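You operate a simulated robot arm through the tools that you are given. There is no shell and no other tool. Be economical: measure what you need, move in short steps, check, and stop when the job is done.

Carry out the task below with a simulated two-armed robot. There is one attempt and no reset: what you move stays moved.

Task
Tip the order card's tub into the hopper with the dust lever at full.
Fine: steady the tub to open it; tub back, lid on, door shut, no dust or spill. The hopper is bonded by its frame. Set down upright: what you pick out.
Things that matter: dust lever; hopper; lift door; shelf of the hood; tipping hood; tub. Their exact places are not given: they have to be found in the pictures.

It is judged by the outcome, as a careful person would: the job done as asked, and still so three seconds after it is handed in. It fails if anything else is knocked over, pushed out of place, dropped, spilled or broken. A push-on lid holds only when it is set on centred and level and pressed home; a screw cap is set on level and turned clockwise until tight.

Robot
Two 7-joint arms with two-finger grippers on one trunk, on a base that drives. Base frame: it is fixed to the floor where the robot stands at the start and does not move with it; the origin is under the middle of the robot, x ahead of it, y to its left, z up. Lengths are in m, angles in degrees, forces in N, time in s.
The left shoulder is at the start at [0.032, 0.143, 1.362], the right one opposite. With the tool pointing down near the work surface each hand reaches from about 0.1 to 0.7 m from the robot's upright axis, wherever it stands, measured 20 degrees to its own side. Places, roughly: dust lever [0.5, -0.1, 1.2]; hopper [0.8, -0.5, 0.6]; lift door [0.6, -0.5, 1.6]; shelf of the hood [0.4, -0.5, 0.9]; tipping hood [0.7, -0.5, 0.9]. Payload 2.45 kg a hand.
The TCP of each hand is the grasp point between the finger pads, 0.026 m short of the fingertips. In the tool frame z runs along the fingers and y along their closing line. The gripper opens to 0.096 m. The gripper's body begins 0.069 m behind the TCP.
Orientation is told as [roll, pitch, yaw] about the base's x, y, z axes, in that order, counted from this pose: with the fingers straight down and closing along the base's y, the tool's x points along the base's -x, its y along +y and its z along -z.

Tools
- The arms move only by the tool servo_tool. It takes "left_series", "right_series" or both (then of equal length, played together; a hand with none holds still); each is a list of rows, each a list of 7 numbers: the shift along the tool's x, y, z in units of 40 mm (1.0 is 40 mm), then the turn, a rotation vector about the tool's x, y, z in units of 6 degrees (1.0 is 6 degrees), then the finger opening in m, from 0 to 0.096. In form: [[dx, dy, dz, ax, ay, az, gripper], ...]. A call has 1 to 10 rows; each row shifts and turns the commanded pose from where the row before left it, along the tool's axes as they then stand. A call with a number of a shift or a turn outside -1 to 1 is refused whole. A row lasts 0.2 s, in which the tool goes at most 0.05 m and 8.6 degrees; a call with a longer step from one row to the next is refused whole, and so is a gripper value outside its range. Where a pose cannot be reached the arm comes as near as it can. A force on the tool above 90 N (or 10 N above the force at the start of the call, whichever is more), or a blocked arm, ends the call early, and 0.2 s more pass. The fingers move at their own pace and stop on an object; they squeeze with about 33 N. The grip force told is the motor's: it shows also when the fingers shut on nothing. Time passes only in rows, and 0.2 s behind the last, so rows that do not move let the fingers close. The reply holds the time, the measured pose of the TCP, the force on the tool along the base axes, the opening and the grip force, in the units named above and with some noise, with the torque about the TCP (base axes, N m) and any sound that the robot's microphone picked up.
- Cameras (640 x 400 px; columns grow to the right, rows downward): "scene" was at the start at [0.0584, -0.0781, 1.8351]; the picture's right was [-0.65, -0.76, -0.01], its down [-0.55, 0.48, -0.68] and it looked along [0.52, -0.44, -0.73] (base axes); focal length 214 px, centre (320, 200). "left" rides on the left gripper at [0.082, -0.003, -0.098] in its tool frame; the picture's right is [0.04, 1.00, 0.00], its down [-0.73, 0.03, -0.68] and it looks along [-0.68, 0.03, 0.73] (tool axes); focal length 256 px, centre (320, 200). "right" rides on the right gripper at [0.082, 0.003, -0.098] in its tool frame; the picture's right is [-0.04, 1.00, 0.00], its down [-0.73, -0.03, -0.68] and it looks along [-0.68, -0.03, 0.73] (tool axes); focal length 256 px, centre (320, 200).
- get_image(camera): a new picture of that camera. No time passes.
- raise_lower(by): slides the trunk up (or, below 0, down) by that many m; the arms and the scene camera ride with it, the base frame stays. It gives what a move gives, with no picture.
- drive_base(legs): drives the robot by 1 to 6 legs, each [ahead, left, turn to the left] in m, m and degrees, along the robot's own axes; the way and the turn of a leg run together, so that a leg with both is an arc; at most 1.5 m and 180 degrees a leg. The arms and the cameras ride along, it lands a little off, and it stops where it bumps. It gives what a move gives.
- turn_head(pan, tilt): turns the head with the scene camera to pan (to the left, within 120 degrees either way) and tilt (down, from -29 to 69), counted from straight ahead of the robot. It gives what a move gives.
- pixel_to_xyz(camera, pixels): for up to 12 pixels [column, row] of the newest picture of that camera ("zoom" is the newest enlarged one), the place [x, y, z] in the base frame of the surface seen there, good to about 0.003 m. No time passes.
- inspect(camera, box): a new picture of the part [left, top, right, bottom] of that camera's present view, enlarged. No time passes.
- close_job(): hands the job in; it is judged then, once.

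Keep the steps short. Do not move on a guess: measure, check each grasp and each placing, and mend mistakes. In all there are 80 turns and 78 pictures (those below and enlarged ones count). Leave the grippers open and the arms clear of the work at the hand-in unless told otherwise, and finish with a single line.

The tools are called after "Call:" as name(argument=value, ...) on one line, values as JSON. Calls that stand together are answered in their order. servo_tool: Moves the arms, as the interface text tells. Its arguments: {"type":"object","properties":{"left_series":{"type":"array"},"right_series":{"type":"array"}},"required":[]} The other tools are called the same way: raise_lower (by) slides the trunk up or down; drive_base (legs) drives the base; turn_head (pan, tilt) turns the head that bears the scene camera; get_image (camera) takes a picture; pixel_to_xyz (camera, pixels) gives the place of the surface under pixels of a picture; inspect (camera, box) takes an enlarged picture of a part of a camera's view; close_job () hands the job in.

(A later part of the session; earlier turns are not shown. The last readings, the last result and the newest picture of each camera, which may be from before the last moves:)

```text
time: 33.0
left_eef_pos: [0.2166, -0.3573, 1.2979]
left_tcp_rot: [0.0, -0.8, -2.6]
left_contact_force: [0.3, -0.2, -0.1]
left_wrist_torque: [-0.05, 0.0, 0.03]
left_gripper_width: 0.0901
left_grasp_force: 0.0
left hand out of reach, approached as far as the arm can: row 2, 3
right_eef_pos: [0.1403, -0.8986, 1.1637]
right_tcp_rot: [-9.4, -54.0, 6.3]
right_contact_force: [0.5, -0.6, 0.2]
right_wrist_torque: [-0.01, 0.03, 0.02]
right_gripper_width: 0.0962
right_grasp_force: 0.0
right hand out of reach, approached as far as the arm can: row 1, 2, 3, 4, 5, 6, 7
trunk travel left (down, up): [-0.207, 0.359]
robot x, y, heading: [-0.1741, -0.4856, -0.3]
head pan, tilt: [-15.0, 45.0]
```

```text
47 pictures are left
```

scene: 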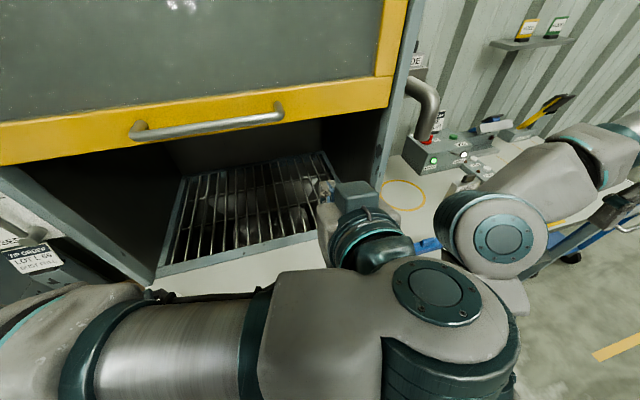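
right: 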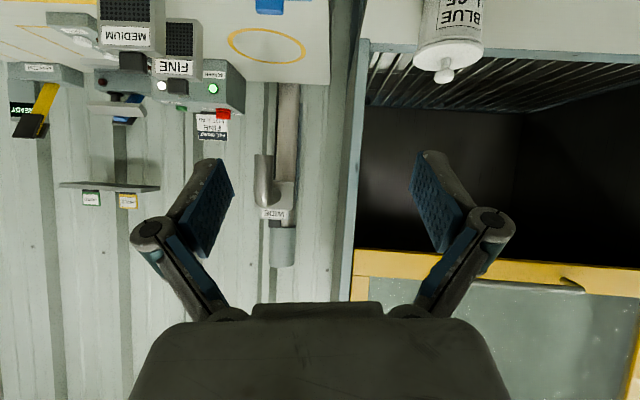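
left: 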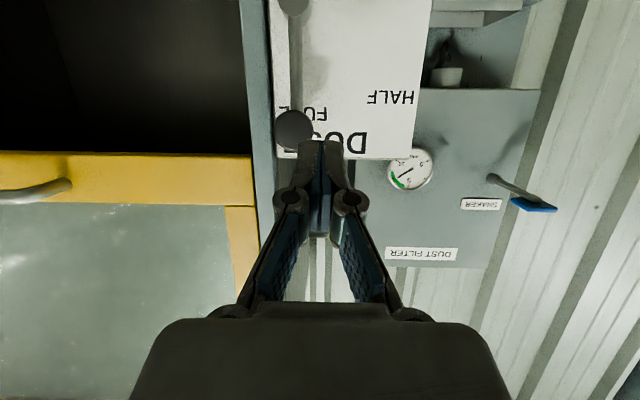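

The label confirms BLUE L 65 on this tub. The right arm reaches forward better with the target near the robot's midline, as the left one did at the lever. I'll drive right 0.27 m, easing the pitch and bringing the hand inward, with the left hand aside.

Call:
drive_base(legs=[[0.05, -0.26, 0]])

Call:
servo_tool(left_series=[[0, 0.5, 0.5, 0, 0, 0, 0.09], [0, 0.6, 0.6, 0, 0, 0, 0.09], [0, 0.6, 0.6, 0, 0, 0, 0.09], [0, 0.6, 0.6, 0, 0, 0, 0.09], [0, 0.6, 0.6, 0, 0, 0, 0.09], [0, 0.6, 0.6, 0, 0, 0, 0.09], [0, 0.6, 0, 0, 0, 0, 0.09], [0, 0, 0, 0, 0, 0, 0.09]], right_series=[[0, 0, 0, 0, 1, 0, 0.096], [0, 0.4, 0, 0, 1, 0, 0.096], [0, 0.8, 0, 0, 1, 0, 0.096], [0, 0.8, 0, 0, 1, 0, 0.096], [0, 0.8, 0, 0, 1, 0, 0.096], [0, 0.8, 0, 0, 1, 0, 0.096], [0, 0.8, 0, 0, 0, 0, 0.096], [0, 0.8, 0, 0, 0, 0, 0.096]])

Call:
get_image(camera="scene")

```text
time: 34.9
left_eef_pos: [0.2636, -0.5748, 1.2937]
left_tcp_rot: [-1.7, -0.9, -2.3]
left_contact_force: [0.3, 1.5, 0.9]
left_wrist_torque: [-0.14, 0.07, 0.0]
left_gripper_width: 0.0901
left_grasp_force: 0.1
right_eef_pos: [0.19, -1.1193, 1.1759]
right_tcp_rot: [-12.8, -53.6, 9.1]
right_contact_force: [0.7, 2.4, 1.1]
right_wrist_torque: [-0.09, 0.15, -0.14]
right_gripper_width: 0.0959
right_grasp_force: 0.1
trunk travel left (down, up): [-0.207, 0.359]
robot x, y, heading: [-0.127, -0.7368, -0.5]
head pan, tilt: [-15.0, 45.0]
```

```text
time: 36.9
left_eef_pos: [0.2667, -0.4277, 1.1579]
left_tcp_rot: [-0.6, -1.1, -2.3]
left_contact_force: [0.7, -0.3, 0.3]
left_wrist_torque: [0.09, -0.01, 0.0]
left_gripper_width: 0.0903
left_grasp_force: 0.1
right_eef_pos: [0.1325, -1.1191, 1.1236]
right_tcp_rot: [-6.7, -18.5, 1.1]
right_contact_force: [-0.6, 0.2, 0.1]
right_wrist_torque: [0.01, 0.02, -0.01]
right_gripper_width: 0.096
right_grasp_force: 0.0
right hand out of reach, approached as far as the arm can: row 1, 2, 3, 4, 5, 6, 7, 8
trunk travel left (down, up): [-0.207, 0.359]
robot x, y, heading: [-0.1294, -0.7308, -0.4]
head pan, tilt: [-15.0, 45.0]
stopped in row 8 (left hand): the arm was blocked; the commanded pose is now the measured one
```

```text
46 pictures are left
```

scene: 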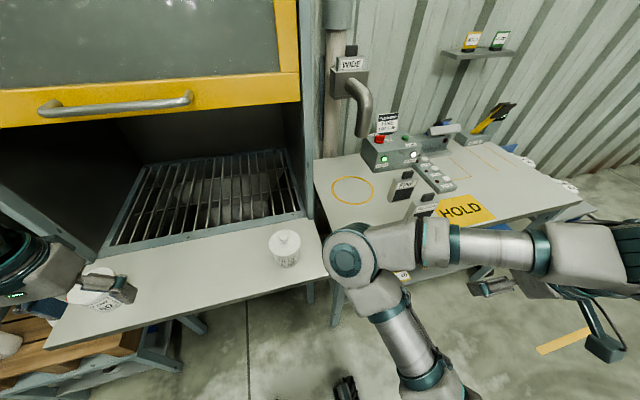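

The right elbow sits in front with the forearm folded to the right. I'll measure the elbow so that I can unfold it without touching anything.

Call:
pixel_to_xyz(camera="scene", pixels=[[347, 262], [400, 330], [480, 245], [590, 250], [285, 240], [282, 262], [430, 385], [352, 225]])

```text
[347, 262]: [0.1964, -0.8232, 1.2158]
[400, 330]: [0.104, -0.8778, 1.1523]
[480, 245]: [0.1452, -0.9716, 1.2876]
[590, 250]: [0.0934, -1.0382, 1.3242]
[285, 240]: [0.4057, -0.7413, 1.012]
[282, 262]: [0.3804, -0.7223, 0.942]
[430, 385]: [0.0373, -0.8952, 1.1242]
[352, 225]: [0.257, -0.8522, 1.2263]
```

Call:
servo_tool(right_series=[[-0.4, 0, 0, 0, 1, 0, 0.096], [-0.6, 0, 0, 0, 1, 0, 0.096], [-0.8, 0, 0, 0, 1, 0, 0.096], [-0.8, 0, 0, 0, 0, 0, 0.096], [-0.8, 0, 0, 0, 0, 0, 0.096], [-0.8, 0, 0, 0, 0, 0, 0.096], [-0.8, 0, 0, 0, 0, 0, 0.096]])

Call:
get_image(camera="scene")

```text
time: 38.5
left_eef_pos: [0.2675, -0.4071, 1.1533]
left_tcp_rot: [-1.5, -1.0, -2.0]
left_contact_force: [-1.1, 0.3, -0.3]
left_wrist_torque: [-0.01, 0.01, 0.03]
left_gripper_width: 0.09
left_grasp_force: 0.1
right_eef_pos: [0.3275, -1.1222, 1.1418]
right_tcp_rot: [-7.3, -0.5, -0.9]
right_contact_force: [-0.5, 0.2, -0.4]
right_wrist_torque: [-0.05, 0.03, 0.02]
right_gripper_width: 0.0961
right_grasp_force: 0.1
right hand out of reach, approached as far as the arm can: row 1, 2, 3
trunk travel left (down, up): [-0.207, 0.359]
robot x, y, heading: [-0.1283, -0.7269, -0.6]
head pan, tilt: [-15.0, 45.0]
```

```text
45 pictures are left
```

scene: 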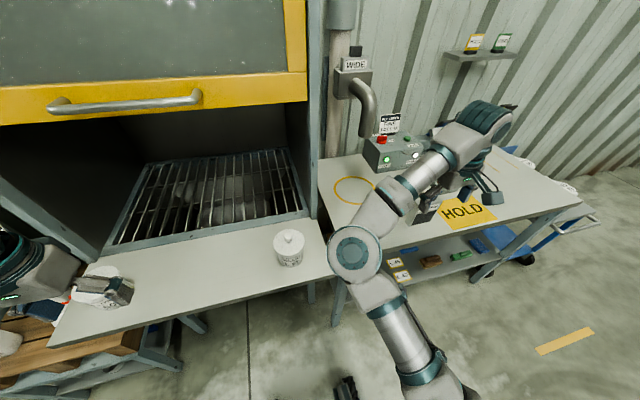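

The arm unfolds. I'll now bring the right hand inward above the shelf at z≈1.14, clear of the tub tops at 1.01.

Call:
servo_tool(right_series=[[0, 0.5, 0, 0, 0, 0, 0.096], [0, 0.8, 0, -0.3, 0, 0, 0.096], [0, 0.8, 0, -0.3, 0, 0, 0.096], [0, 0.8, 0, -0.3, 0, 0, 0.096], [0, 0.8, 0, -0.3, 0, 0, 0.096], [0, 0.8, 0, 0, 0, 0, 0.096], [0, 0.8, 0, 0, 0, 0, 0.096], [0, 0.8, 0, 0, 0, 0, 0.096], [0, 0.8, 0, 0, 0, 0, 0.096]])

Call:
get_image(camera="scene")

```text
time: 40.5
left_eef_pos: [0.2686, -0.4465, 1.1619]
left_tcp_rot: [0.2, -1.1, -2.4]
left_contact_force: [0.2, -1.3, -0.2]
left_wrist_torque: [0.07, 0.01, -0.01]
left_gripper_width: 0.09
left_grasp_force: 0.1
right_eef_pos: [0.2878, -1.1491, 1.1169]
right_tcp_rot: [1.6, -0.6, -1.1]
right_contact_force: [-1.0, -0.4, -0.7]
right_wrist_torque: [0.06, -0.04, -0.01]
right_gripper_width: 0.096
right_grasp_force: 0.1
right hand out of reach, approached as far as the arm can: row 1, 2, 3, 4, 5, 6, 7, 8, 9
trunk travel left (down, up): [-0.207, 0.359]
robot x, y, heading: [-0.1301, -0.7374, -0.3]
head pan, tilt: [-15.0, 45.0]
```

```text
44 pictures are left
```

scene: 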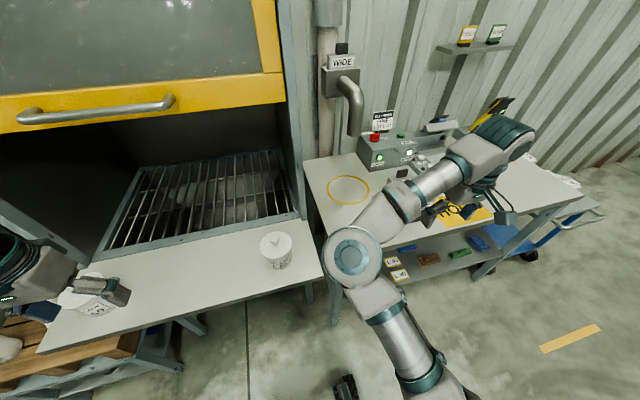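

It won't come inward: the hand is too high relative to the shoulder. I'll raise the trunk 0.2 m and then lower the hands relative to it.

Call:
raise_lower(by=0.2)

Call:
servo_tool(left_series=[[0, 0, 0.6, 0, 0, 0, 0.09], [0, 0, 0.7, 0, 0, 0, 0.09], [0, 0, 0.7, 0, 0, 0, 0.09], [0, 0, 0.7, 0, 0, 0, 0.09], [0, 0, 0.7, 0, 0, 0, 0.09], [0, 0, 0.3, 0, 0, 0, 0.09], [0, 0, 0, 0, 0, 0, 0.09], [0, 0, 0, 0, 0, 0, 0.09]], right_series=[[0, 0, 0.7, 0, 0, 0, 0.096], [0, 0, 0.8, 0, 0, 0, 0.096], [0, 0.3, 0.8, 0, 0, 0, 0.096], [0, 0.5, 0.8, 0, 0, 0, 0.096], [0, 0.6, 0.8, 0, 0, 0, 0.096], [0, 0.8, 0.5, 0, 0, 0, 0.096], [0, 0.8, 0, 0, 0, 0, 0.096], [0, 0.8, 0, 0, 0, 0, 0.096]])

Call:
get_image(camera="scene")

```text
time: 42.7
left_eef_pos: [0.2673, -0.4119, 1.3548]
left_tcp_rot: [-1.0, -1.0, -2.0]
left_contact_force: [-0.3, -0.6, -0.6]
left_wrist_torque: [0.0, 0.0, 0.0]
left_gripper_width: 0.09
left_grasp_force: 0.1
right_eef_pos: [0.2917, -1.1152, 1.324]
right_tcp_rot: [0.3, -0.5, -0.8]
right_contact_force: [0.7, 0.3, -0.3]
right_wrist_torque: [-0.04, 0.03, -0.03]
right_gripper_width: 0.0963
right_grasp_force: 0.1
trunk travel left (down, up): [-0.407, 0.159]
robot x, y, heading: [-0.1283, -0.7302, -0.4]
head pan, tilt: [-15.0, 45.0]
```

```text
time: 44.5
left_eef_pos: [0.267, -0.4269, 1.2113]
left_tcp_rot: [-0.7, -1.1, -2.1]
left_contact_force: [1.1, 0.5, 0.0]
left_wrist_torque: [0.01, -0.02, -0.04]
left_gripper_width: 0.0901
left_grasp_force: 0.1
right_eef_pos: [0.3281, -1.1202, 1.1596]
right_tcp_rot: [0.5, -0.6, -0.9]
right_contact_force: [-0.3, -0.1, -0.6]
right_wrist_torque: [0.02, 0.01, 0.0]
right_gripper_width: 0.0958
right_grasp_force: 0.0
right hand out of reach, approached as far as the arm can: row 3, 4, 5, 6, 7, 8
trunk travel left (down, up): [-0.407, 0.159]
robot x, y, heading: [-0.1246, -0.7277, -0.1]
head pan, tilt: [-15.0, 45.0]
```

```text
43 pictures are left
```

scene: 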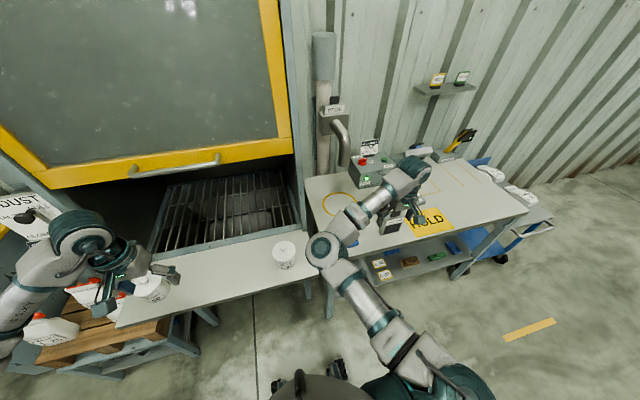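

The right elbow is folded to the inside and blocks inward motion. I'll back the robot off into free space and straighten the arm forward so the elbow can come over to the outside.

Call:
drive_base(legs=[[-0.45, 0, 0]])

Call:
servo_tool(right_series=[[-0.8, 0, 0, 0, 0, 0, 0.096], [-0.9, 0, 0.1, 0, 0, 0, 0.096], [-0.9, 0, 0.1, 0, 0, 0, 0.096], [-0.9, 0, 0.1, 0, 0, 0, 0.096], [-0.9, 0, 0.1, 0, 0, 0, 0.096], [-0.9, 0, 0.1, 0, 0, 0, 0.096], [-0.9, 0, 0, 0, 0, 0, 0.096], [-0.5, 0, 0, 0, 0, 0, 0.096]])

Call:
servo_tool(right_series=[[0, 0.8, 0, 0, 0, 0, 0.096], [0, 0.8, 0, 0, 0, 0, 0.096], [0, 0.8, 0, 0, 0, 0, 0.096], [0, 0.8, 0, 0, 0, 0, 0.096], [0, 0.8, 0, 0, 0, 0, 0.096], [0, 0.8, 0, 0, 0, 0, 0.096], [0, 0.8, 0, 0, 0, 0, 0.096], [0, 0.8, 0, 0, 0, 0, 0.096]])

Call:
get_image(camera="scene")

```text
time: 47.2
left_eef_pos: [-0.1848, -0.4271, 1.2113]
left_tcp_rot: [-0.5, -1.0, -2.5]
left_contact_force: [-0.3, 0.2, 0.1]
left_wrist_torque: [0.01, 0.01, -0.01]
left_gripper_width: 0.0897
left_grasp_force: 0.0
right_eef_pos: [-0.1304, -1.1202, 1.1564]
right_tcp_rot: [0.7, -0.4, -1.3]
right_contact_force: [-0.3, -1.1, -0.4]
right_wrist_torque: [0.0, -0.03, 0.0]
right_gripper_width: 0.096
right_grasp_force: 0.0
trunk travel left (down, up): [-0.407, 0.159]
robot x, y, heading: [-0.5823, -0.7232, -0.8]
head pan, tilt: [-15.0, 45.0]
```

```text
time: 49.0
left_eef_pos: [-0.1885, -0.4266, 1.213]
left_tcp_rot: [-0.6, -1.2, -2.4]
left_contact_force: [0.3, -0.8, 0.3]
left_wrist_torque: [0.0, -0.01, 0.02]
left_gripper_width: 0.09
left_grasp_force: 0.0
right_eef_pos: [0.0802, -1.1193, 1.1407]
right_tcp_rot: [0.8, -0.8, -1.4]
right_contact_force: [-0.4, -1.1, 0.5]
right_wrist_torque: [-0.01, -0.01, 0.04]
right_gripper_width: 0.0959
right_grasp_force: 0.1
right hand out of reach, approached as far as the arm can: row 6, 7, 8
trunk travel left (down, up): [-0.407, 0.159]
robot x, y, heading: [-0.5823, -0.7252, -0.7]
head pan, tilt: [-15.0, 45.0]
```

```text
time: 50.8
left_eef_pos: [-0.1888, -0.428, 1.2139]
left_tcp_rot: [-0.5, -1.3, -2.7]
left_contact_force: [-1.3, 0.2, 0.3]
left_wrist_torque: [0.01, -0.04, -0.02]
left_gripper_width: 0.0902
left_grasp_force: 0.1
right_eef_pos: [0.0801, -0.8802, 1.1411]
right_tcp_rot: [0.8, -0.7, -1.4]
right_contact_force: [0.1, 0.2, -0.4]
right_wrist_torque: [-0.01, -0.03, 0.05]
right_gripper_width: 0.096
right_grasp_force: 0.0
right hand out of reach, approached as far as the arm can: row 8
trunk travel left (down, up): [-0.407, 0.159]
robot x, y, heading: [-0.5821, -0.7255, -1.1]
head pan, tilt: [-15.0, 45.0]
```

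```text
42 pictures are left
```

scene: 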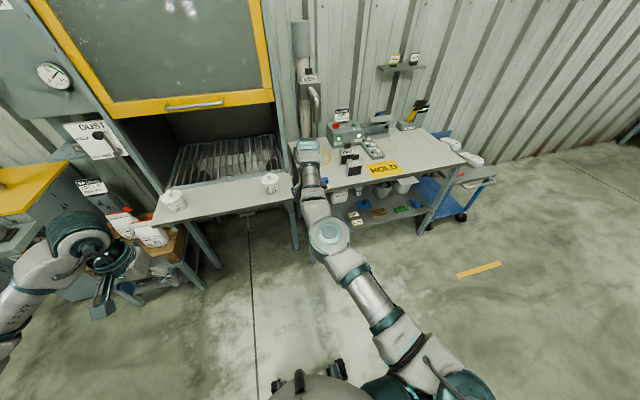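

Now it comes inward (relative 0.66, -0.16). I'll go on inward, then pull back with the elbow free.

Call:
servo_tool(right_series=[[0, 0.8, 0.1, 0, 0, 0, 0.096], [0, 0.8, 0.1, 0, 0, 0, 0.096], [0, 0.8, 0.1, 0, 0, 0, 0.096], [0, 0.8, 0.1, 0, 0, 0, 0.096], [0.3, 0.3, 0.1, 0, 0, 0, 0.096], [0.5, 0, 0.1, 0, 0, 0, 0.096], [0.5, 0, 0.1, 0, 0, 0, 0.096], [0.5, 0, 0.1, 0, 0, 0, 0.096], [0.5, 0, 0.1, 0, 0, 0, 0.096], [0.5, 0, 0, 0, 0, 0, 0.096]])

Call:
get_image(camera="scene")

```text
time: 53.0
left_eef_pos: [-0.1887, -0.4161, 1.2106]
left_tcp_rot: [-1.1, -1.3, -2.4]
left_contact_force: [-0.4, 0.4, 0.2]
left_wrist_torque: [-0.03, -0.02, 0.03]
left_gripper_width: 0.0899
left_grasp_force: 0.0
right_eef_pos: [0.0737, -0.8802, 1.1356]
right_tcp_rot: [0.5, 0.4, -4.0]
right_contact_force: [0.0, 1.2, -0.2]
right_wrist_torque: [-0.05, 0.0, -0.03]
right_gripper_width: 0.0961
right_grasp_force: 0.1
right hand out of reach, approached as far as the arm can: row 1, 2, 3, 4, 5, 6, 7, 8, 9, 10
trunk travel left (down, up): [-0.407, 0.159]
robot x, y, heading: [-0.5823, -0.7264, -0.9]
head pan, tilt: [-15.0, 45.0]
```

```text
41 pictures are left
```

scene: 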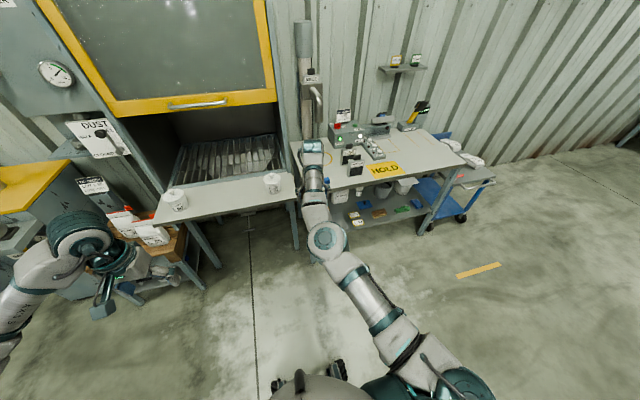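

The inward limit is near y = -0.155 relative. I'll pull back in x at this y and see on which side the elbow folds.

Call:
servo_tool(right_series=[[0.4, -0.3, 0.2, 0, 0, 0, 0.096], [0.6, 0, 0.2, 0, 0, 0, 0.096], [0.6, 0, 0.2, 0, 0, 0, 0.096], [0.6, 0, 0.2, 0, 0, 0, 0.096], [0.6, 0, 0.2, 0, 0, 0, 0.096], [0.6, 0, 0.2, 0, 0, 0, 0.096], [0.6, 0, 0, 0, 0, 0, 0.096], [0.6, 0, 0, 0, 0, 0, 0.096]])

Call:
get_image(camera="scene")

```text
time: 54.8
left_eef_pos: [-0.1891, -0.4199, 1.2116]
left_tcp_rot: [-1.0, -1.4, -2.5]
left_contact_force: [-0.6, -0.1, 0.8]
left_wrist_torque: [0.02, 0.01, -0.01]
left_gripper_width: 0.0899
left_grasp_force: 0.1
right_eef_pos: [0.0404, -0.9116, 1.0639]
right_tcp_rot: [0.6, 0.4, -4.0]
right_contact_force: [-0.3, -0.4, 0.5]
right_wrist_torque: [0.0, 0.02, -0.01]
right_gripper_width: 0.096
right_grasp_force: 0.0
right hand out of reach, approached as far as the arm can: row 2, 3, 4, 5, 6, 7, 8
trunk travel left (down, up): [-0.407, 0.159]
robot x, y, heading: [-0.5834, -0.724, -0.6]
head pan, tilt: [-15.0, 45.0]
```

```text
40 pictures are left
```

scene: 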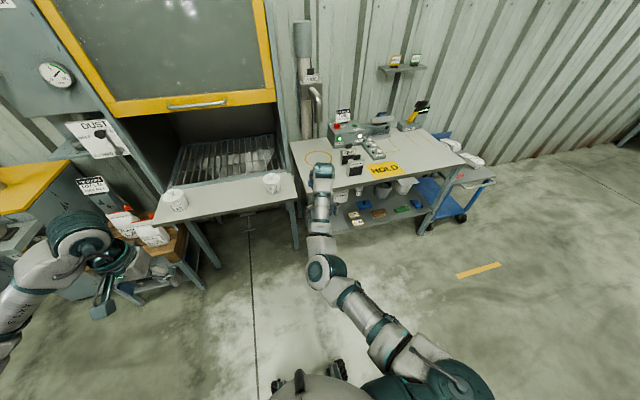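

The right elbow stays inside, so I'll swap roles. The left hand (elbow outside, worked well) will hold and tip the tub, and the right hand, fingers down, will handle the lid. I'll retract the right hand a bit, drive so the tub lies at about (0.6, -0.25) from the robot, and lower the trunk.

Call:
servo_tool(right_series=[[0.3, -0.6, -0.6, 0, 0, 0, 0.096], [0.5, -0.7, -0.5, 0, 0, 0, 0.096], [0.6, -0.7, -0.5, 0, 0, 0, 0.096], [0.6, -0.7, -0.5, 0, 0, 0, 0.096], [0.6, -0.7, -0.4, 0, 0, 0, 0.096], [0.5, -0.7, 0, 0, 0, 0, 0.096], [0.3, -0.7, 0, 0, 0, 0, 0.096]])

Call:
drive_base(legs=[[0, 0.25, 0.6], [0.39, 0, 0]])

Call:
raise_lower(by=-0.13)

Call:
turn_head(pan=-20, tilt=50)

Call:
get_image(camera="scene")

```text
time: 56.4
left_eef_pos: [-0.1884, -0.4218, 1.2122]
left_tcp_rot: [-0.8, -1.3, -2.5]
left_contact_force: [0.3, -1.0, 0.4]
left_wrist_torque: [-0.01, -0.01, 0.0]
left_gripper_width: 0.0899
left_grasp_force: 0.2
right_eef_pos: [-0.0703, -1.1175, 1.1576]
right_tcp_rot: [0.8, 0.5, -4.0]
right_contact_force: [0.3, 0.0, -0.6]
right_wrist_torque: [0.07, -0.04, -0.02]
right_gripper_width: 0.096
right_grasp_force: 0.1
right hand out of reach, approached as far as the arm can: row 1, 2, 3, 4
trunk travel left (down, up): [-0.407, 0.159]
robot x, y, heading: [-0.586, -0.7273, -0.7]
head pan, tilt: [-15.0, 45.0]
```

```text
time: 60.2
left_eef_pos: [0.1886, -0.1765, 1.213]
left_tcp_rot: [-0.8, -1.3, -2.2]
left_contact_force: [-0.2, -0.6, -0.2]
left_wrist_torque: [0.0, 0.03, -0.03]
left_gripper_width: 0.0901
left_grasp_force: 0.0
right_eef_pos: [0.3109, -0.8715, 1.1588]
right_tcp_rot: [0.9, 0.4, -3.7]
right_contact_force: [-0.9, -0.2, 0.5]
right_wrist_torque: [0.01, -0.01, 0.0]
right_gripper_width: 0.0963
right_grasp_force: 0.0
trunk travel left (down, up): [-0.407, 0.159]
robot x, y, heading: [-0.2046, -0.4798, -0.5]
head pan, tilt: [-15.0, 45.0]
```

```text
time: 61.8
left_eef_pos: [0.1843, -0.1752, 1.0833]
left_tcp_rot: [-0.8, -1.6, -2.2]
left_contact_force: [-0.3, 0.3, -0.6]
left_wrist_torque: [-0.02, -0.01, 0.01]
left_gripper_width: 0.0899
left_grasp_force: 0.2
right_eef_pos: [0.3079, -0.8706, 1.0309]
right_tcp_rot: [0.6, 0.2, -3.8]
right_contact_force: [0.2, 1.0, 0.8]
right_wrist_torque: [0.0, 0.0, -0.03]
right_gripper_width: 0.0961
right_grasp_force: 0.1
trunk travel left (down, up): [-0.277, 0.289]
robot x, y, heading: [-0.2031, -0.4839, -0.4]
head pan, tilt: [-15.0, 45.0]
```

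```text
time: 62.5
left_eef_pos: [0.1869, -0.1749, 1.0836]
left_tcp_rot: [-0.7, -1.4, -2.2]
left_contact_force: [-0.4, 0.2, -0.2]
left_wrist_torque: [0.02, -0.01, 0.01]
left_gripper_width: 0.09
left_grasp_force: 0.1
right_eef_pos: [0.3077, -0.8722, 1.0303]
right_tcp_rot: [0.9, 0.3, -3.7]
right_contact_force: [-0.5, -0.9, -0.1]
right_wrist_torque: [0.03, 0.01, 0.02]
right_gripper_width: 0.096
right_grasp_force: 0.1
trunk travel left (down, up): [-0.277, 0.289]
robot x, y, heading: [-0.2059, -0.4836, -0.6]
head pan, tilt: [-20.0, 50.0]
```

```text
39 pictures are left
```

scene: 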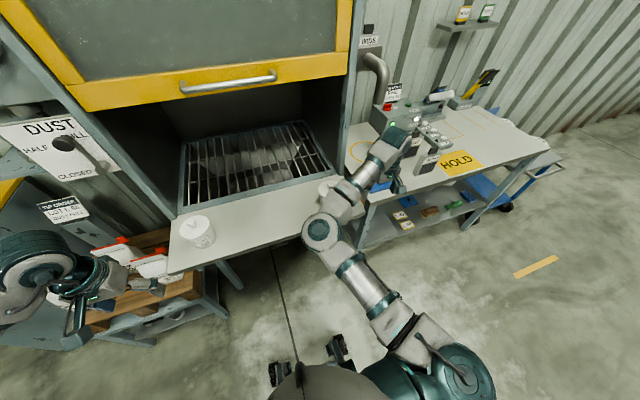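

All is steady. The left hand will come at the tub from the +y side (heading about -60°) to stay clear of the right elbow. First I'll yaw the left hand in place.

Call:
servo_tool(left_series=[[0, 0, 0, 0, 0, 1, 0.096], [0, 0, 0, 0, 0, 1, 0.096], [0, 0, 0, 0, 0, 1, 0.096], [0, 0, 0, 0, 0, 1, 0.096], [0, 0, 0, 0, 0, 1, 0.096], [0, 0, 0, 0, 0, 1, 0.096], [0, 0, 0, 0, 0, 1, 0.096], [0, 0, 0, 0, 0, 1, 0.096], [0, 0, 0, 0, 0, 1, 0.096], [0, 0, 0, 0, 0, 0.6, 0.096]])

Call:
servo_tool(left_series=[[0, 0, 0, 0, -1, 0, 0.096], [0, 0, 0, 0, -1, 0, 0.096], [0, 0, 0, 0, -1, 0, 0.096], [0, 0, 0, 0, -1, 0, 0.096], [0, 0, 0, 0, -1, 0, 0.096], [0, 0, 0, 0, -1, 0, 0.096], [0, 0, 0, 0, -1, 0, 0.096], [0, 0, 0, 0, -1, 0, 0.096], [0, 0, 0, 0, -1, 0, 0.096], [0, 0, 0, 0, -1, 0, 0.096]])

Call:
get_image(camera="left")

```text
time: 64.7
left_eef_pos: [0.164, -0.212, 1.0791]
left_tcp_rot: [0.8, -1.3, -59.8]
left_contact_force: [0.3, -0.7, -0.2]
left_wrist_torque: [-0.01, -0.03, 0.01]
left_gripper_width: 0.0961
left_grasp_force: 0.0
left hand out of reach, approached as far as the arm can: row 9, 10
right_eef_pos: [0.3082, -0.8713, 1.029]
right_tcp_rot: [0.8, 0.3, -3.8]
right_contact_force: [0.3, 0.1, -0.3]
right_wrist_torque: [-0.01, 0.01, 0.02]
right_gripper_width: 0.096
right_grasp_force: 0.1
trunk travel left (down, up): [-0.277, 0.289]
robot x, y, heading: [-0.2001, -0.4865, -0.3]
head pan, tilt: [-20.0, 50.0]
```

```text
time: 66.9
left_eef_pos: [0.1311, -0.2507, 1.1067]
left_tcp_rot: [1.3, -61.5, -60.8]
left_contact_force: [-0.1, -0.6, 0.0]
left_wrist_torque: [0.05, 0.03, -0.02]
left_gripper_width: 0.0961
left_grasp_force: 0.0
left hand out of reach, approached as far as the arm can: row 2, 3, 4, 5, 6, 7, 8, 9, 10
right_eef_pos: [0.3072, -0.8716, 1.029]
right_tcp_rot: [0.8, 0.3, -3.8]
right_contact_force: [0.2, -0.2, 0.5]
right_wrist_torque: [-0.02, 0.02, 0.03]
right_gripper_width: 0.0959
right_grasp_force: 0.0
trunk travel left (down, up): [-0.277, 0.289]
robot x, y, heading: [-0.2058, -0.4798, -0.5]
head pan, tilt: [-20.0, 50.0]
```

```text
38 pictures are left
```

left: 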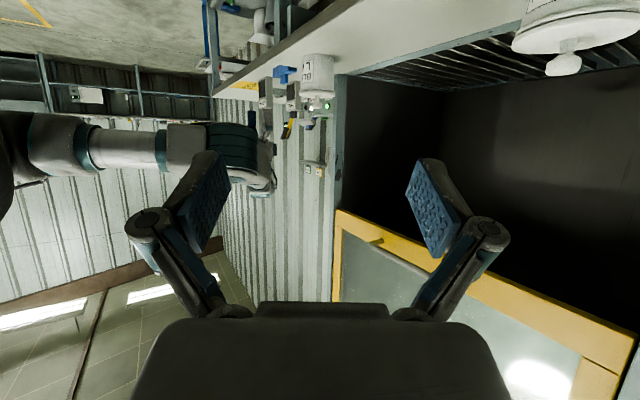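

The left hand now points toward the blue tub, which I see at (319, 75). I'll measure it and the near yellow tub.

Call:
inspect(camera="left", box=[260, 30, 380, 110])

Call:
pixel_to_xyz(camera="left", pixels=[[319, 70], [304, 75], [332, 75], [318, 58], [318, 90], [560, 30], [318, 82]])

```text
5.00 times, centred on (320, 70) of left
```

zoom: 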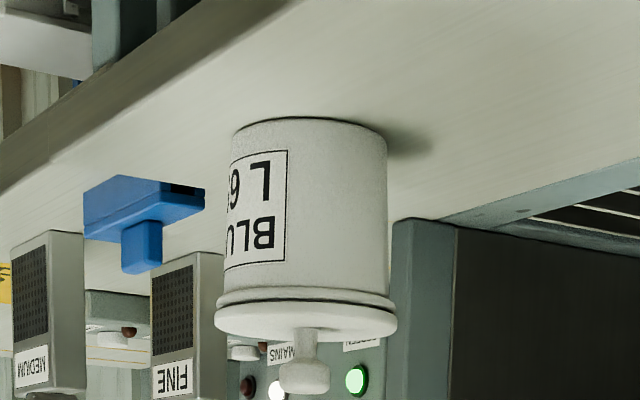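

```text
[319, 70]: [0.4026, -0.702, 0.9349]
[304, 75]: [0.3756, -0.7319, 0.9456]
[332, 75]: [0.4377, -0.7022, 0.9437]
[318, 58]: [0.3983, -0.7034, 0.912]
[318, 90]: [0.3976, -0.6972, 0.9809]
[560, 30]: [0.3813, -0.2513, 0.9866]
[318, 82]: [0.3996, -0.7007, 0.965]
```

The tub body is about 0.077 m wide, centred near (0.416, -0.732); its lid is 0.09 wide at z 0.97–0.985 with the knob up to 1.01. A flat approach over the shelf would drive the hand's camera into it. So I'll turn the robot 40° left, standing further right, and the left hand can come in across the shelf's front edge. I'll lift and retract the right hand first.

Call:
servo_tool(right_series=[[0.3, 0, -0.7, 0, 0, 0, 0.096], [0.5, 0, -0.7, 0, 0, 0, 0.096], [0.6, 0, -0.6, 0, 0, 0, 0.096], [0.6, 0, 0, 0, 0, 0, 0.096]])

Call:
drive_base(legs=[[-0.12, -0.44, 0], [0, 0, 40]])

Call:
turn_head(pan=-15, tilt=45)

Call:
get_image(camera="scene")

```text
time: 67.9
left_eef_pos: [0.1323, -0.2511, 1.1061]
left_tcp_rot: [1.5, -61.5, -61.0]
left_contact_force: [-0.4, -0.1, 0.1]
left_wrist_torque: [-0.02, 0.03, -0.01]
left_gripper_width: 0.0959
left_grasp_force: 0.0
right_eef_pos: [0.232, -0.8831, 1.11]
right_tcp_rot: [0.7, 0.3, -3.8]
right_contact_force: [-0.8, 0.5, -0.1]
right_wrist_torque: [-0.01, -0.03, -0.01]
right_gripper_width: 0.0959
right_grasp_force: 0.1
right hand out of reach, approached as far as the arm can: row 3, 4
trunk travel left (down, up): [-0.277, 0.289]
robot x, y, heading: [-0.2036, -0.4812, -0.7]
head pan, tilt: [-20.0, 50.0]
```

```text
time: 72.5
left_eef_pos: [-0.2148, -0.5247, 1.1065]
left_tcp_rot: [1.1, -61.6, -21.7]
left_contact_force: [-0.2, -0.4, 0.1]
left_wrist_torque: [-0.02, 0.01, 0.0]
left_gripper_width: 0.0961
left_grasp_force: 0.0
right_eef_pos: [0.2595, -0.9527, 1.11]
right_tcp_rot: [0.6, 0.2, 35.2]
right_contact_force: [-0.3, 0.2, 0.3]
right_wrist_torque: [-0.01, 0.0, 0.02]
right_gripper_width: 0.0957
right_grasp_force: 0.2
trunk travel left (down, up): [-0.277, 0.289]
robot x, y, heading: [-0.3295, -0.9221, 38.7]
head pan, tilt: [-20.0, 50.0]
```

```text
time: 73.1
left_eef_pos: [-0.2145, -0.5301, 1.1076]
left_tcp_rot: [1.6, -61.3, -22.2]
left_contact_force: [0.2, -0.7, -0.3]
left_wrist_torque: [0.01, -0.02, 0.03]
left_gripper_width: 0.0962
left_grasp_force: 0.1
right_eef_pos: [0.2601, -0.9589, 1.1107]
right_tcp_rot: [0.8, 0.1, 35.1]
right_contact_force: [0.9, 0.6, 0.2]
right_wrist_torque: [0.01, 0.05, -0.01]
right_gripper_width: 0.0961
right_grasp_force: 0.0
trunk travel left (down, up): [-0.277, 0.289]
robot x, y, heading: [-0.327, -0.9157, 38.6]
head pan, tilt: [-15.0, 45.0]
```

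```text
36 pictures are left
```

scene: 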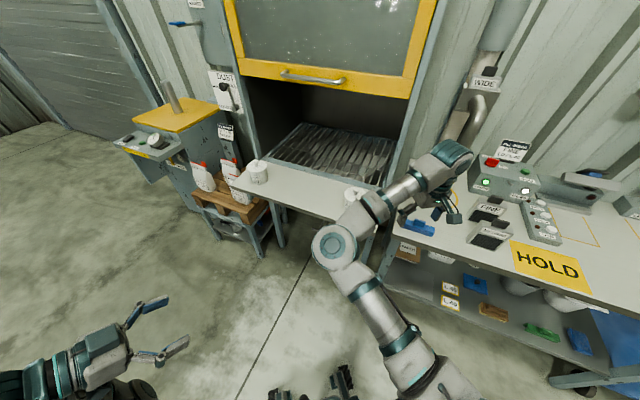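

Clear view. I'll drive a little so the tub sits at (0.6, -0.25) relative, then bring the left hand to a pre-grasp in front of the tub.

Call:
drive_base(legs=[[0.095, -0.07, 1]])

Call:
servo_tool(left_series=[[-0.1, 0, 0.5, 0, 0, 0, 0.096], [-0.1, 0, 0.9, 0, 0, 0, 0.096], [-0.1, 0, 1, 0, 0, 0, 0.096], [-0.1, 0, 1, 0, 0, 0, 0.096], [-0.1, -0.1, 1, 0, 0, 0, 0.096], [-0.1, -0.1, 1, 0, 0, 0, 0.096], [-0.2, -0.1, 1, 0, 0, 0, 0.096], [-0.2, -0.1, 1, 0, 0, 0, 0.096], [-0.1, 0, 0.8, -0.5, 0, -0.28, 0.096], [-0.1, 0, 0.5, -0.5, 0, -0.28, 0.096]])

Call:
get_image(camera="left")

Call:
get_image(camera="scene")

```text
time: 74.3
left_eef_pos: [-0.125, -0.5001, 1.1024]
left_tcp_rot: [0.0, -62.6, -19.8]
left_contact_force: [0.0, 1.9, -0.5]
left_wrist_torque: [-0.05, -0.03, -0.03]
left_gripper_width: 0.096
left_grasp_force: 0.1
right_eef_pos: [0.3576, -0.9198, 1.1199]
right_tcp_rot: [-0.5, 0.0, 36.2]
right_contact_force: [-1.3, 1.3, 0.9]
right_wrist_torque: [-0.1, -0.03, 0.04]
right_gripper_width: 0.096
right_grasp_force: 0.1
trunk travel left (down, up): [-0.277, 0.289]
robot x, y, heading: [-0.216, -0.9062, 39.2]
head pan, tilt: [-15.0, 45.0]
```

```text
time: 76.5
left_eef_pos: [0.0603, -0.5934, 1.0554]
left_tcp_rot: [2.5, -61.0, -15.3]
left_contact_force: [0.0, -1.8, 0.3]
left_wrist_torque: [0.03, 0.02, 0.08]
left_gripper_width: 0.0958
left_grasp_force: 0.1
left hand out of reach, approached as far as the arm can: row 2, 3, 4, 5, 6
right_eef_pos: [0.3838, -0.9584, 1.1051]
right_tcp_rot: [1.7, -0.1, 36.1]
right_contact_force: [-0.4, -1.5, -0.6]
right_wrist_torque: [0.15, 0.01, -0.03]
right_gripper_width: 0.096
right_grasp_force: 0.1
trunk travel left (down, up): [-0.277, 0.289]
robot x, y, heading: [-0.2141, -0.9077, 39.2]
head pan, tilt: [-15.0, 45.0]
```

```text
35 pictures are left
```

left: 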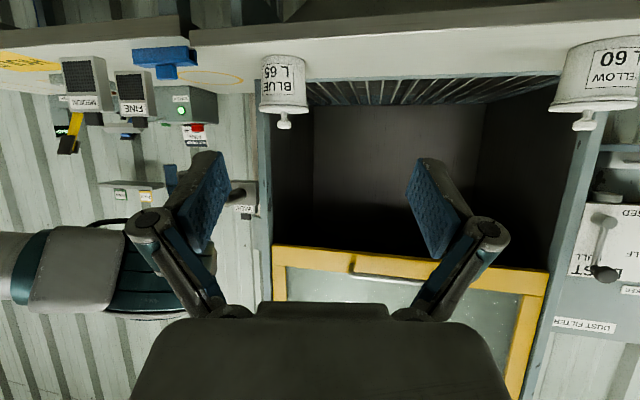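

```text
34 pictures are left
```

scene: 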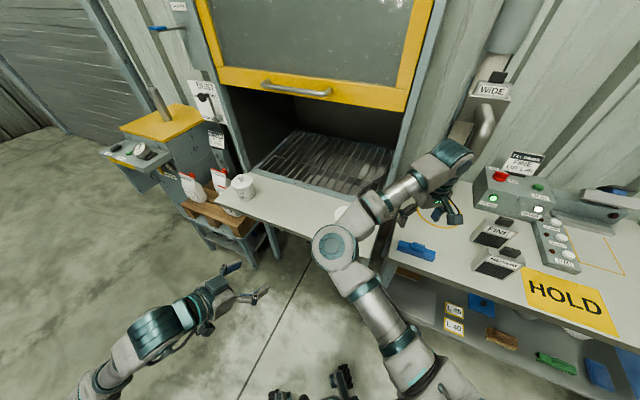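

Labels are clear: BLUE L 65 is the target and YELLOW L 60 the other. I'll check where the right elbow is relative to the left hand's path.

Call:
pixel_to_xyz(camera="scene", pixels=[[335, 245], [316, 250], [345, 275], [375, 205], [342, 212], [370, 310]])

Call:
pixel_to_xyz(camera="left", pixels=[[262, 85], [307, 85], [285, 95], [285, 122], [285, 107], [285, 58], [240, 47]])

```text
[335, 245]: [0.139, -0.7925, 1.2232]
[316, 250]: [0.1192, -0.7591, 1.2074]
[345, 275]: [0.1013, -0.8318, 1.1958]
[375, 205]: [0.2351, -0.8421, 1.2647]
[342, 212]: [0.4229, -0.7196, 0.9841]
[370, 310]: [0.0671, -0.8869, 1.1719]
```

```text
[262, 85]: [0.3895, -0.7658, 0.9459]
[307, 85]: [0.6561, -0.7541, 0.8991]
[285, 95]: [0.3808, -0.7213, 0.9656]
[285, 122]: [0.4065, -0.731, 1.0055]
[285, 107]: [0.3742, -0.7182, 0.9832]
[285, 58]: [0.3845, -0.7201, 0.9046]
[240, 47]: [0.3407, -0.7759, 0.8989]
```

Tub centre is (0.417, -0.732) and the elbow is clear of the path. I'll move the left hand to 0.13 m in front of the tub at z 0.94.

Call:
servo_tool(left_series=[[-0.06, -0.2, 0.6, 0, 0, 0, 0.096], [-0.06, -0.2, 0.9, 0, 0, 0, 0.096], [-0.06, -0.2, 0.9, 0, 0, 0, 0.096], [-0.06, -0.2, 0.9, 0, 0, 0, 0.096], [-0.06, -0.2, 0.9, 0, 0, 0, 0.096], [-0.06, -0.2, 0.9, 0, 0, 0, 0.096], [-0.06, -0.2, 0.9, 0, 0, 0, 0.096], [-0.06, -0.06, 0.84, 0, 0, 0, 0.096]])

Call:
get_image(camera="left")

```text
time: 78.3
left_eef_pos: [0.2845, -0.6988, 0.939]
left_tcp_rot: [2.0, -61.1, -14.8]
left_contact_force: [-0.1, -0.1, -0.4]
left_wrist_torque: [0.01, -0.04, 0.02]
left_gripper_width: 0.0958
left_grasp_force: 0.0
right_eef_pos: [0.3798, -0.9491, 1.108]
right_tcp_rot: [1.3, 0.0, 36.2]
right_contact_force: [-0.3, -0.6, -0.2]
right_wrist_torque: [0.02, -0.02, 0.0]
right_gripper_width: 0.096
right_grasp_force: 0.0
trunk travel left (down, up): [-0.277, 0.289]
robot x, y, heading: [-0.214, -0.9081, 39.4]
head pan, tilt: [-15.0, 45.0]
```

```text
33 pictures are left
```

left: 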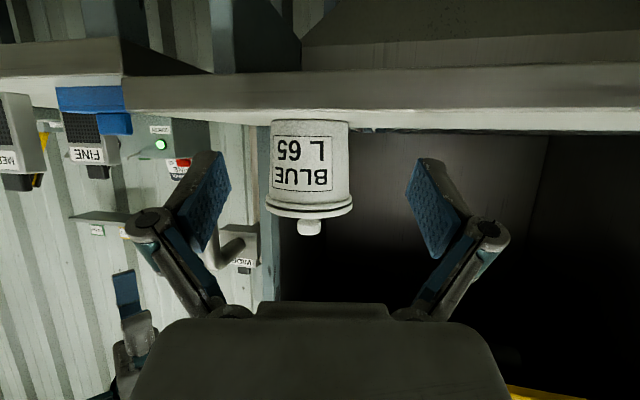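

The tub is centred between the fingers and the label reads BLUE L 65. I'll advance straight in to centre it between the pads, then look before closing.

Call:
servo_tool(left_series=[[-0.28, 0, 0.5, 0, 0, 0, 0.096], [-0.35, 0, 0.6, 0, 0, 0, 0.096], [-0.35, 0, 0.62, 0, 0, 0, 0.096], [-0.35, -0.03, 0.62, 0, 0, 0, 0.096], [-0.35, -0.03, 0.6, 0, 0, 0, 0.096], [0, 0, 0, 0, 0, 0, 0.096]])

Call:
get_image(camera="left")

Call:
get_image(camera="scene")

```text
time: 79.7
left_eef_pos: [0.4157, -0.727, 0.9423]
left_tcp_rot: [1.7, -61.4, -14.5]
left_contact_force: [0.2, 0.0, 0.2]
left_wrist_torque: [0.0, 0.01, 0.02]
left_gripper_width: 0.0962
left_grasp_force: 0.0
right_eef_pos: [0.3756, -0.9459, 1.1107]
right_tcp_rot: [1.2, -0.1, 36.2]
right_contact_force: [0.4, 0.1, 0.3]
right_wrist_torque: [0.07, 0.01, 0.0]
right_gripper_width: 0.096
right_grasp_force: 0.1
trunk travel left (down, up): [-0.277, 0.289]
robot x, y, heading: [-0.2173, -0.9114, 39.5]
head pan, tilt: [-15.0, 45.0]
```

```text
32 pictures are left
```

left: 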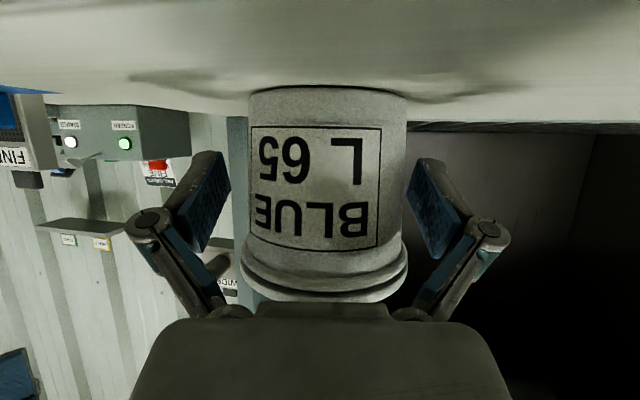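

```text
31 pictures are left
```

scene: 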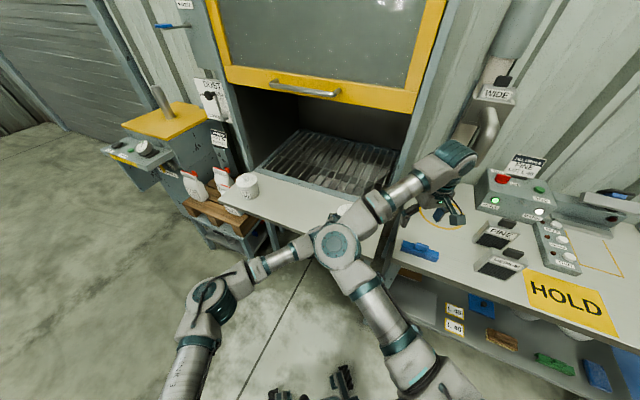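

The tub stands between the pads. I'll close the left fingers on the body.

Call:
servo_tool(left_series=[[0, 0, 0, 0, 0, 0, 0.085], [0, 0, 0, 0, 0, 0, 0.06], [0, 0, 0, 0, 0, 0, 0.06], [0, 0, 0, 0, 0, 0, 0.06]])

Call:
get_image(camera="left")

```text
time: 80.7
left_eef_pos: [0.4201, -0.7343, 0.9424]
left_tcp_rot: [2.2, -61.2, -14.9]
left_contact_force: [-0.2, 0.7, 1.4]
left_wrist_torque: [-0.06, 0.05, -0.04]
left_gripper_width: 0.0778
left_grasp_force: 32.8
right_eef_pos: [0.3802, -0.9504, 1.1072]
right_tcp_rot: [1.4, -0.2, 36.2]
right_contact_force: [0.1, 0.5, 0.4]
right_wrist_torque: [0.02, 0.04, -0.02]
right_gripper_width: 0.0961
right_grasp_force: 0.0
trunk travel left (down, up): [-0.277, 0.289]
robot x, y, heading: [-0.2131, -0.9101, 39.3]
head pan, tilt: [-15.0, 45.0]
```

```text
30 pictures are left
```

left: 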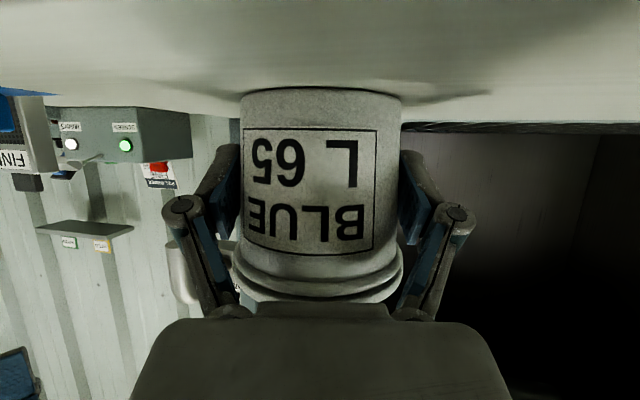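

The grip is firm (0.078 m, 33 N). Next I'll bring the right hand above the lid knob at z≈1.1.

Call:
servo_tool(right_series=[[-0.5, 0.4, 0, 0, 0, 0, 0.096], [-0.7, 0.7, 0, 0, 0, 0, 0.08], [-0.7, 0.7, 0, 0, 0, 0, 0.06], [-0.7, 0.7, 0, 0, 0, 0, 0.06], [-0.7, 0.7, 0, 0, 0, 0, 0.06], [-0.7, 0.6, 0, 0, 0, 0, 0.06], [0, 0, 0, 0, 0, 0, 0.06]], left_series=[[0, 0, 0, 0, 0, 0, 0.06], [0, 0, 0, 0, 0, 0, 0.06], [0, 0, 0, 0, 0, 0, 0.06], [0, 0, 0, 0, 0, 0, 0.06], [0, 0, 0, 0, 0, 0, 0.06], [0, 0, 0, 0, 0, 0, 0.06], [0, 0, 0, 0, 0, 0, 0.06]])

Call:
get_image(camera="right")

```text
time: 82.3
left_eef_pos: [0.4139, -0.7254, 0.9429]
left_tcp_rot: [1.7, -61.5, -14.4]
left_contact_force: [0.6, -0.5, -2.7]
left_wrist_torque: [0.0, 0.01, 0.01]
left_gripper_width: 0.0776
left_grasp_force: 33.0
right_eef_pos: [0.4415, -0.7384, 1.1142]
right_tcp_rot: [1.0, -0.1, 36.2]
right_contact_force: [0.3, -0.4, 0.0]
right_wrist_torque: [0.01, 0.01, 0.02]
right_gripper_width: 0.0601
right_grasp_force: 0.1
right hand out of reach, approached as far as the arm can: row 1, 2, 3
trunk travel left (down, up): [-0.277, 0.289]
robot x, y, heading: [-0.2154, -0.9134, 39.3]
head pan, tilt: [-15.0, 45.0]
```

```text
29 pictures are left
```

right: 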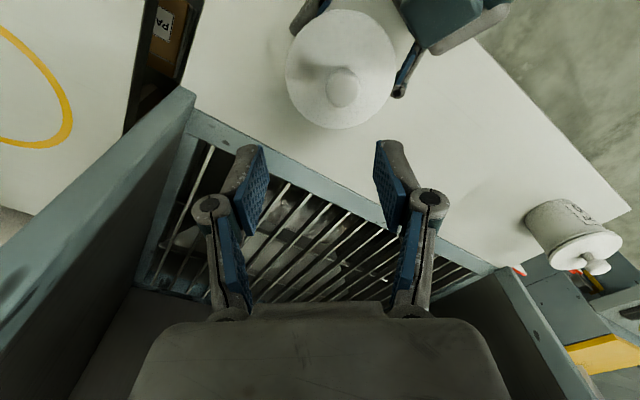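

Call:
pixel_to_xyz(camera="right", pixels=[[342, 84], [330, 90], [355, 90], [342, 98], [290, 70], [392, 75]])

```text
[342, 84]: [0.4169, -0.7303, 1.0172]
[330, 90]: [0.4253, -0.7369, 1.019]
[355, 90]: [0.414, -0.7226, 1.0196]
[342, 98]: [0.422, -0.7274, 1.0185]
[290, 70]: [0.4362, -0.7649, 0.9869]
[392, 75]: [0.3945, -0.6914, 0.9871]
```

The knob centre is at (0.4185, -0.730) with its top at 1.019. I'll go straight down over it so the tips end just above the lid.

Call:
servo_tool(right_series=[[0.18, 0.25, 0, 0, 0, 0, 0.06], [0.17, 0.25, 0.4, 0, 0, 0, 0.06], [0, 0, 0.7, 0, 0, 0, 0.06], [0, 0, 0.7, 0, 0, 0, 0.06], [0, 0, 0.55, 0, 0, 0, 0.06], [0, 0, 0, 0, 0, 0, 0.06]], left_series=[[0, 0, 0, 0, 0, 0, 0.06], [0, 0, 0, 0, 0, 0, 0.06], [0, 0, 0, 0, 0, 0, 0.06], [0, 0, 0, 0, 0, 0, 0.06], [0, 0, 0, 0, 0, 0, 0.06], [0, 0, 0, 0, 0, 0, 0.06]])

Call:
get_image(camera="right")

```text
time: 83.7
left_eef_pos: [0.4111, -0.7198, 0.944]
left_tcp_rot: [1.3, -61.7, -13.9]
left_contact_force: [1.2, -0.3, -2.5]
left_wrist_torque: [-0.01, 0.01, -0.01]
left_gripper_width: 0.0779
left_grasp_force: 33.2
right_eef_pos: [0.4294, -0.7235, 1.0323]
right_tcp_rot: [0.7, -0.1, 36.3]
right_contact_force: [-0.5, 0.2, -0.2]
right_wrist_torque: [-0.07, -0.02, 0.0]
right_gripper_width: 0.0599
right_grasp_force: 0.0
right hand out of reach, approached as far as the arm can: row 2, 4
trunk travel left (down, up): [-0.277, 0.289]
robot x, y, heading: [-0.216, -0.9057, 39.1]
head pan, tilt: [-15.0, 45.0]
```

```text
28 pictures are left
```

right: 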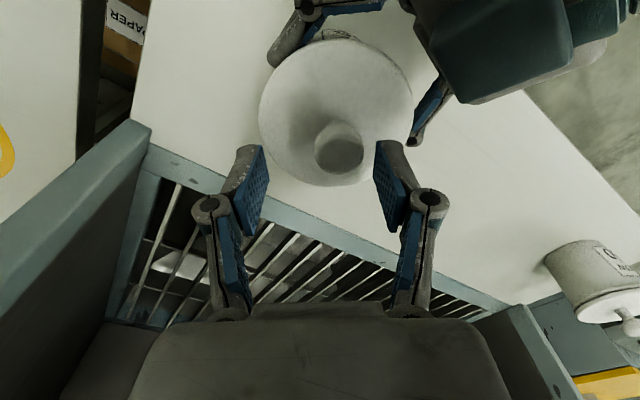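

Call:
pixel_to_xyz(camera="right", pixels=[[338, 140], [318, 148], [360, 148], [338, 158], [262, 115], [410, 120]])

```text
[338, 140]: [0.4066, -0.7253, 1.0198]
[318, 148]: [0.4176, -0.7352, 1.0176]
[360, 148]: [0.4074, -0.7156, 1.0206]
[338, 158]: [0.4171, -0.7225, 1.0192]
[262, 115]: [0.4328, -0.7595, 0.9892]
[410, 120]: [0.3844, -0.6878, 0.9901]
```

Call:
servo_tool(right_series=[[0.2, 0.12, 0, 0, 0, 0, 0.06], [0.2, 0.12, 0.16, 0, 0, 0, 0.06], [0, 0, 0.2, 0, 0, 0, 0.06], [0, 0, 0, 0, 0, 0, 0.06]], left_series=[[0, 0, 0, 0, 0, 0, 0.06], [0, 0, 0, 0, 0, 0, 0.06], [0, 0, 0, 0, 0, 0, 0.06], [0, 0, 0, 0, 0, 0, 0.06]])

Call:
get_image(camera="right")

```text
time: 84.7
left_eef_pos: [0.4117, -0.7219, 0.9434]
left_tcp_rot: [1.4, -61.8, -14.1]
left_contact_force: [0.4, 0.0, -2.1]
left_wrist_torque: [0.0, 0.04, 0.0]
left_gripper_width: 0.0776
left_grasp_force: 33.0
right_eef_pos: [0.4307, -0.7258, 1.0179]
right_tcp_rot: [0.8, -0.1, 36.2]
right_contact_force: [0.2, 0.6, -0.2]
right_wrist_torque: [-0.01, 0.0, 0.03]
right_gripper_width: 0.0596
right_grasp_force: 0.0
right hand out of reach, approached as far as the arm can: row 1, 2
trunk travel left (down, up): [-0.277, 0.289]
robot x, y, heading: [-0.2141, -0.9082, 39.5]
head pan, tilt: [-15.0, 45.0]
```

```text
27 pictures are left
```

right: 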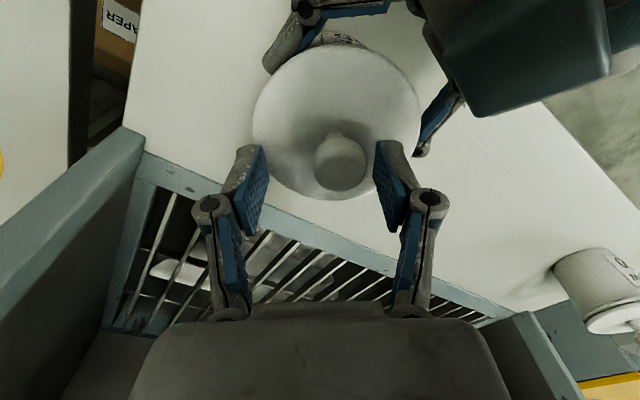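

The right hand can't come closer, but the tub is held, so I'll slide the tub 19 mm under the right fingers instead.

Call:
servo_tool(left_series=[[-0.13, 0.04, 0.19, 0, 0, 0, 0.06], [-0.13, 0.07, 0.19, 0, 0, 0, 0.06], [0, 0, 0, 0, 0, 0, 0.06]], right_series=[[0, 0, 0, 0, 0, 0, 0.06], [0, 0, 0, 0, 0, 0, 0.06], [0, 0, 0, 0, 0, 0, 0.06]])

Call:
get_image(camera="right")

```text
time: 85.5
left_eef_pos: [0.4312, -0.7219, 0.9456]
left_tcp_rot: [1.5, -61.6, -14.2]
left_contact_force: [0.5, -0.1, -2.2]
left_wrist_torque: [-0.02, 0.01, -0.01]
left_gripper_width: 0.0778
left_grasp_force: 33.1
right_eef_pos: [0.431, -0.7269, 1.0163]
right_tcp_rot: [0.8, -0.1, 36.2]
right_contact_force: [-0.3, -0.2, -0.1]
right_wrist_torque: [-0.01, 0.0, 0.0]
right_gripper_width: 0.0602
right_grasp_force: 0.1
trunk travel left (down, up): [-0.277, 0.289]
robot x, y, heading: [-0.2153, -0.9094, 39.2]
head pan, tilt: [-15.0, 45.0]
```

```text
26 pictures are left
```

right: 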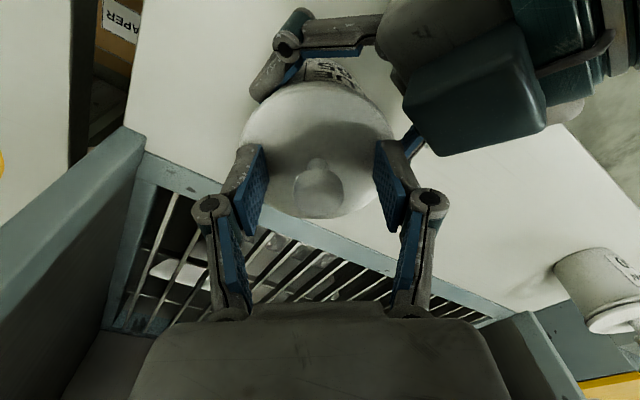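

Call:
pixel_to_xyz(camera="right", pixels=[[318, 185], [318, 208], [245, 145], [388, 135], [318, 90], [285, 190], [350, 200], [318, 75]])

```text
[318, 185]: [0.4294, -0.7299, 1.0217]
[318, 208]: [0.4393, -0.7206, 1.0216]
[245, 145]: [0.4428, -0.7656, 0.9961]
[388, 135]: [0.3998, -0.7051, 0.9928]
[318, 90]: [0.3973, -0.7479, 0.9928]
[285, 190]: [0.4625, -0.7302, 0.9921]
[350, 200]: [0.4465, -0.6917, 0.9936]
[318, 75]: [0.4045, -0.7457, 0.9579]
```

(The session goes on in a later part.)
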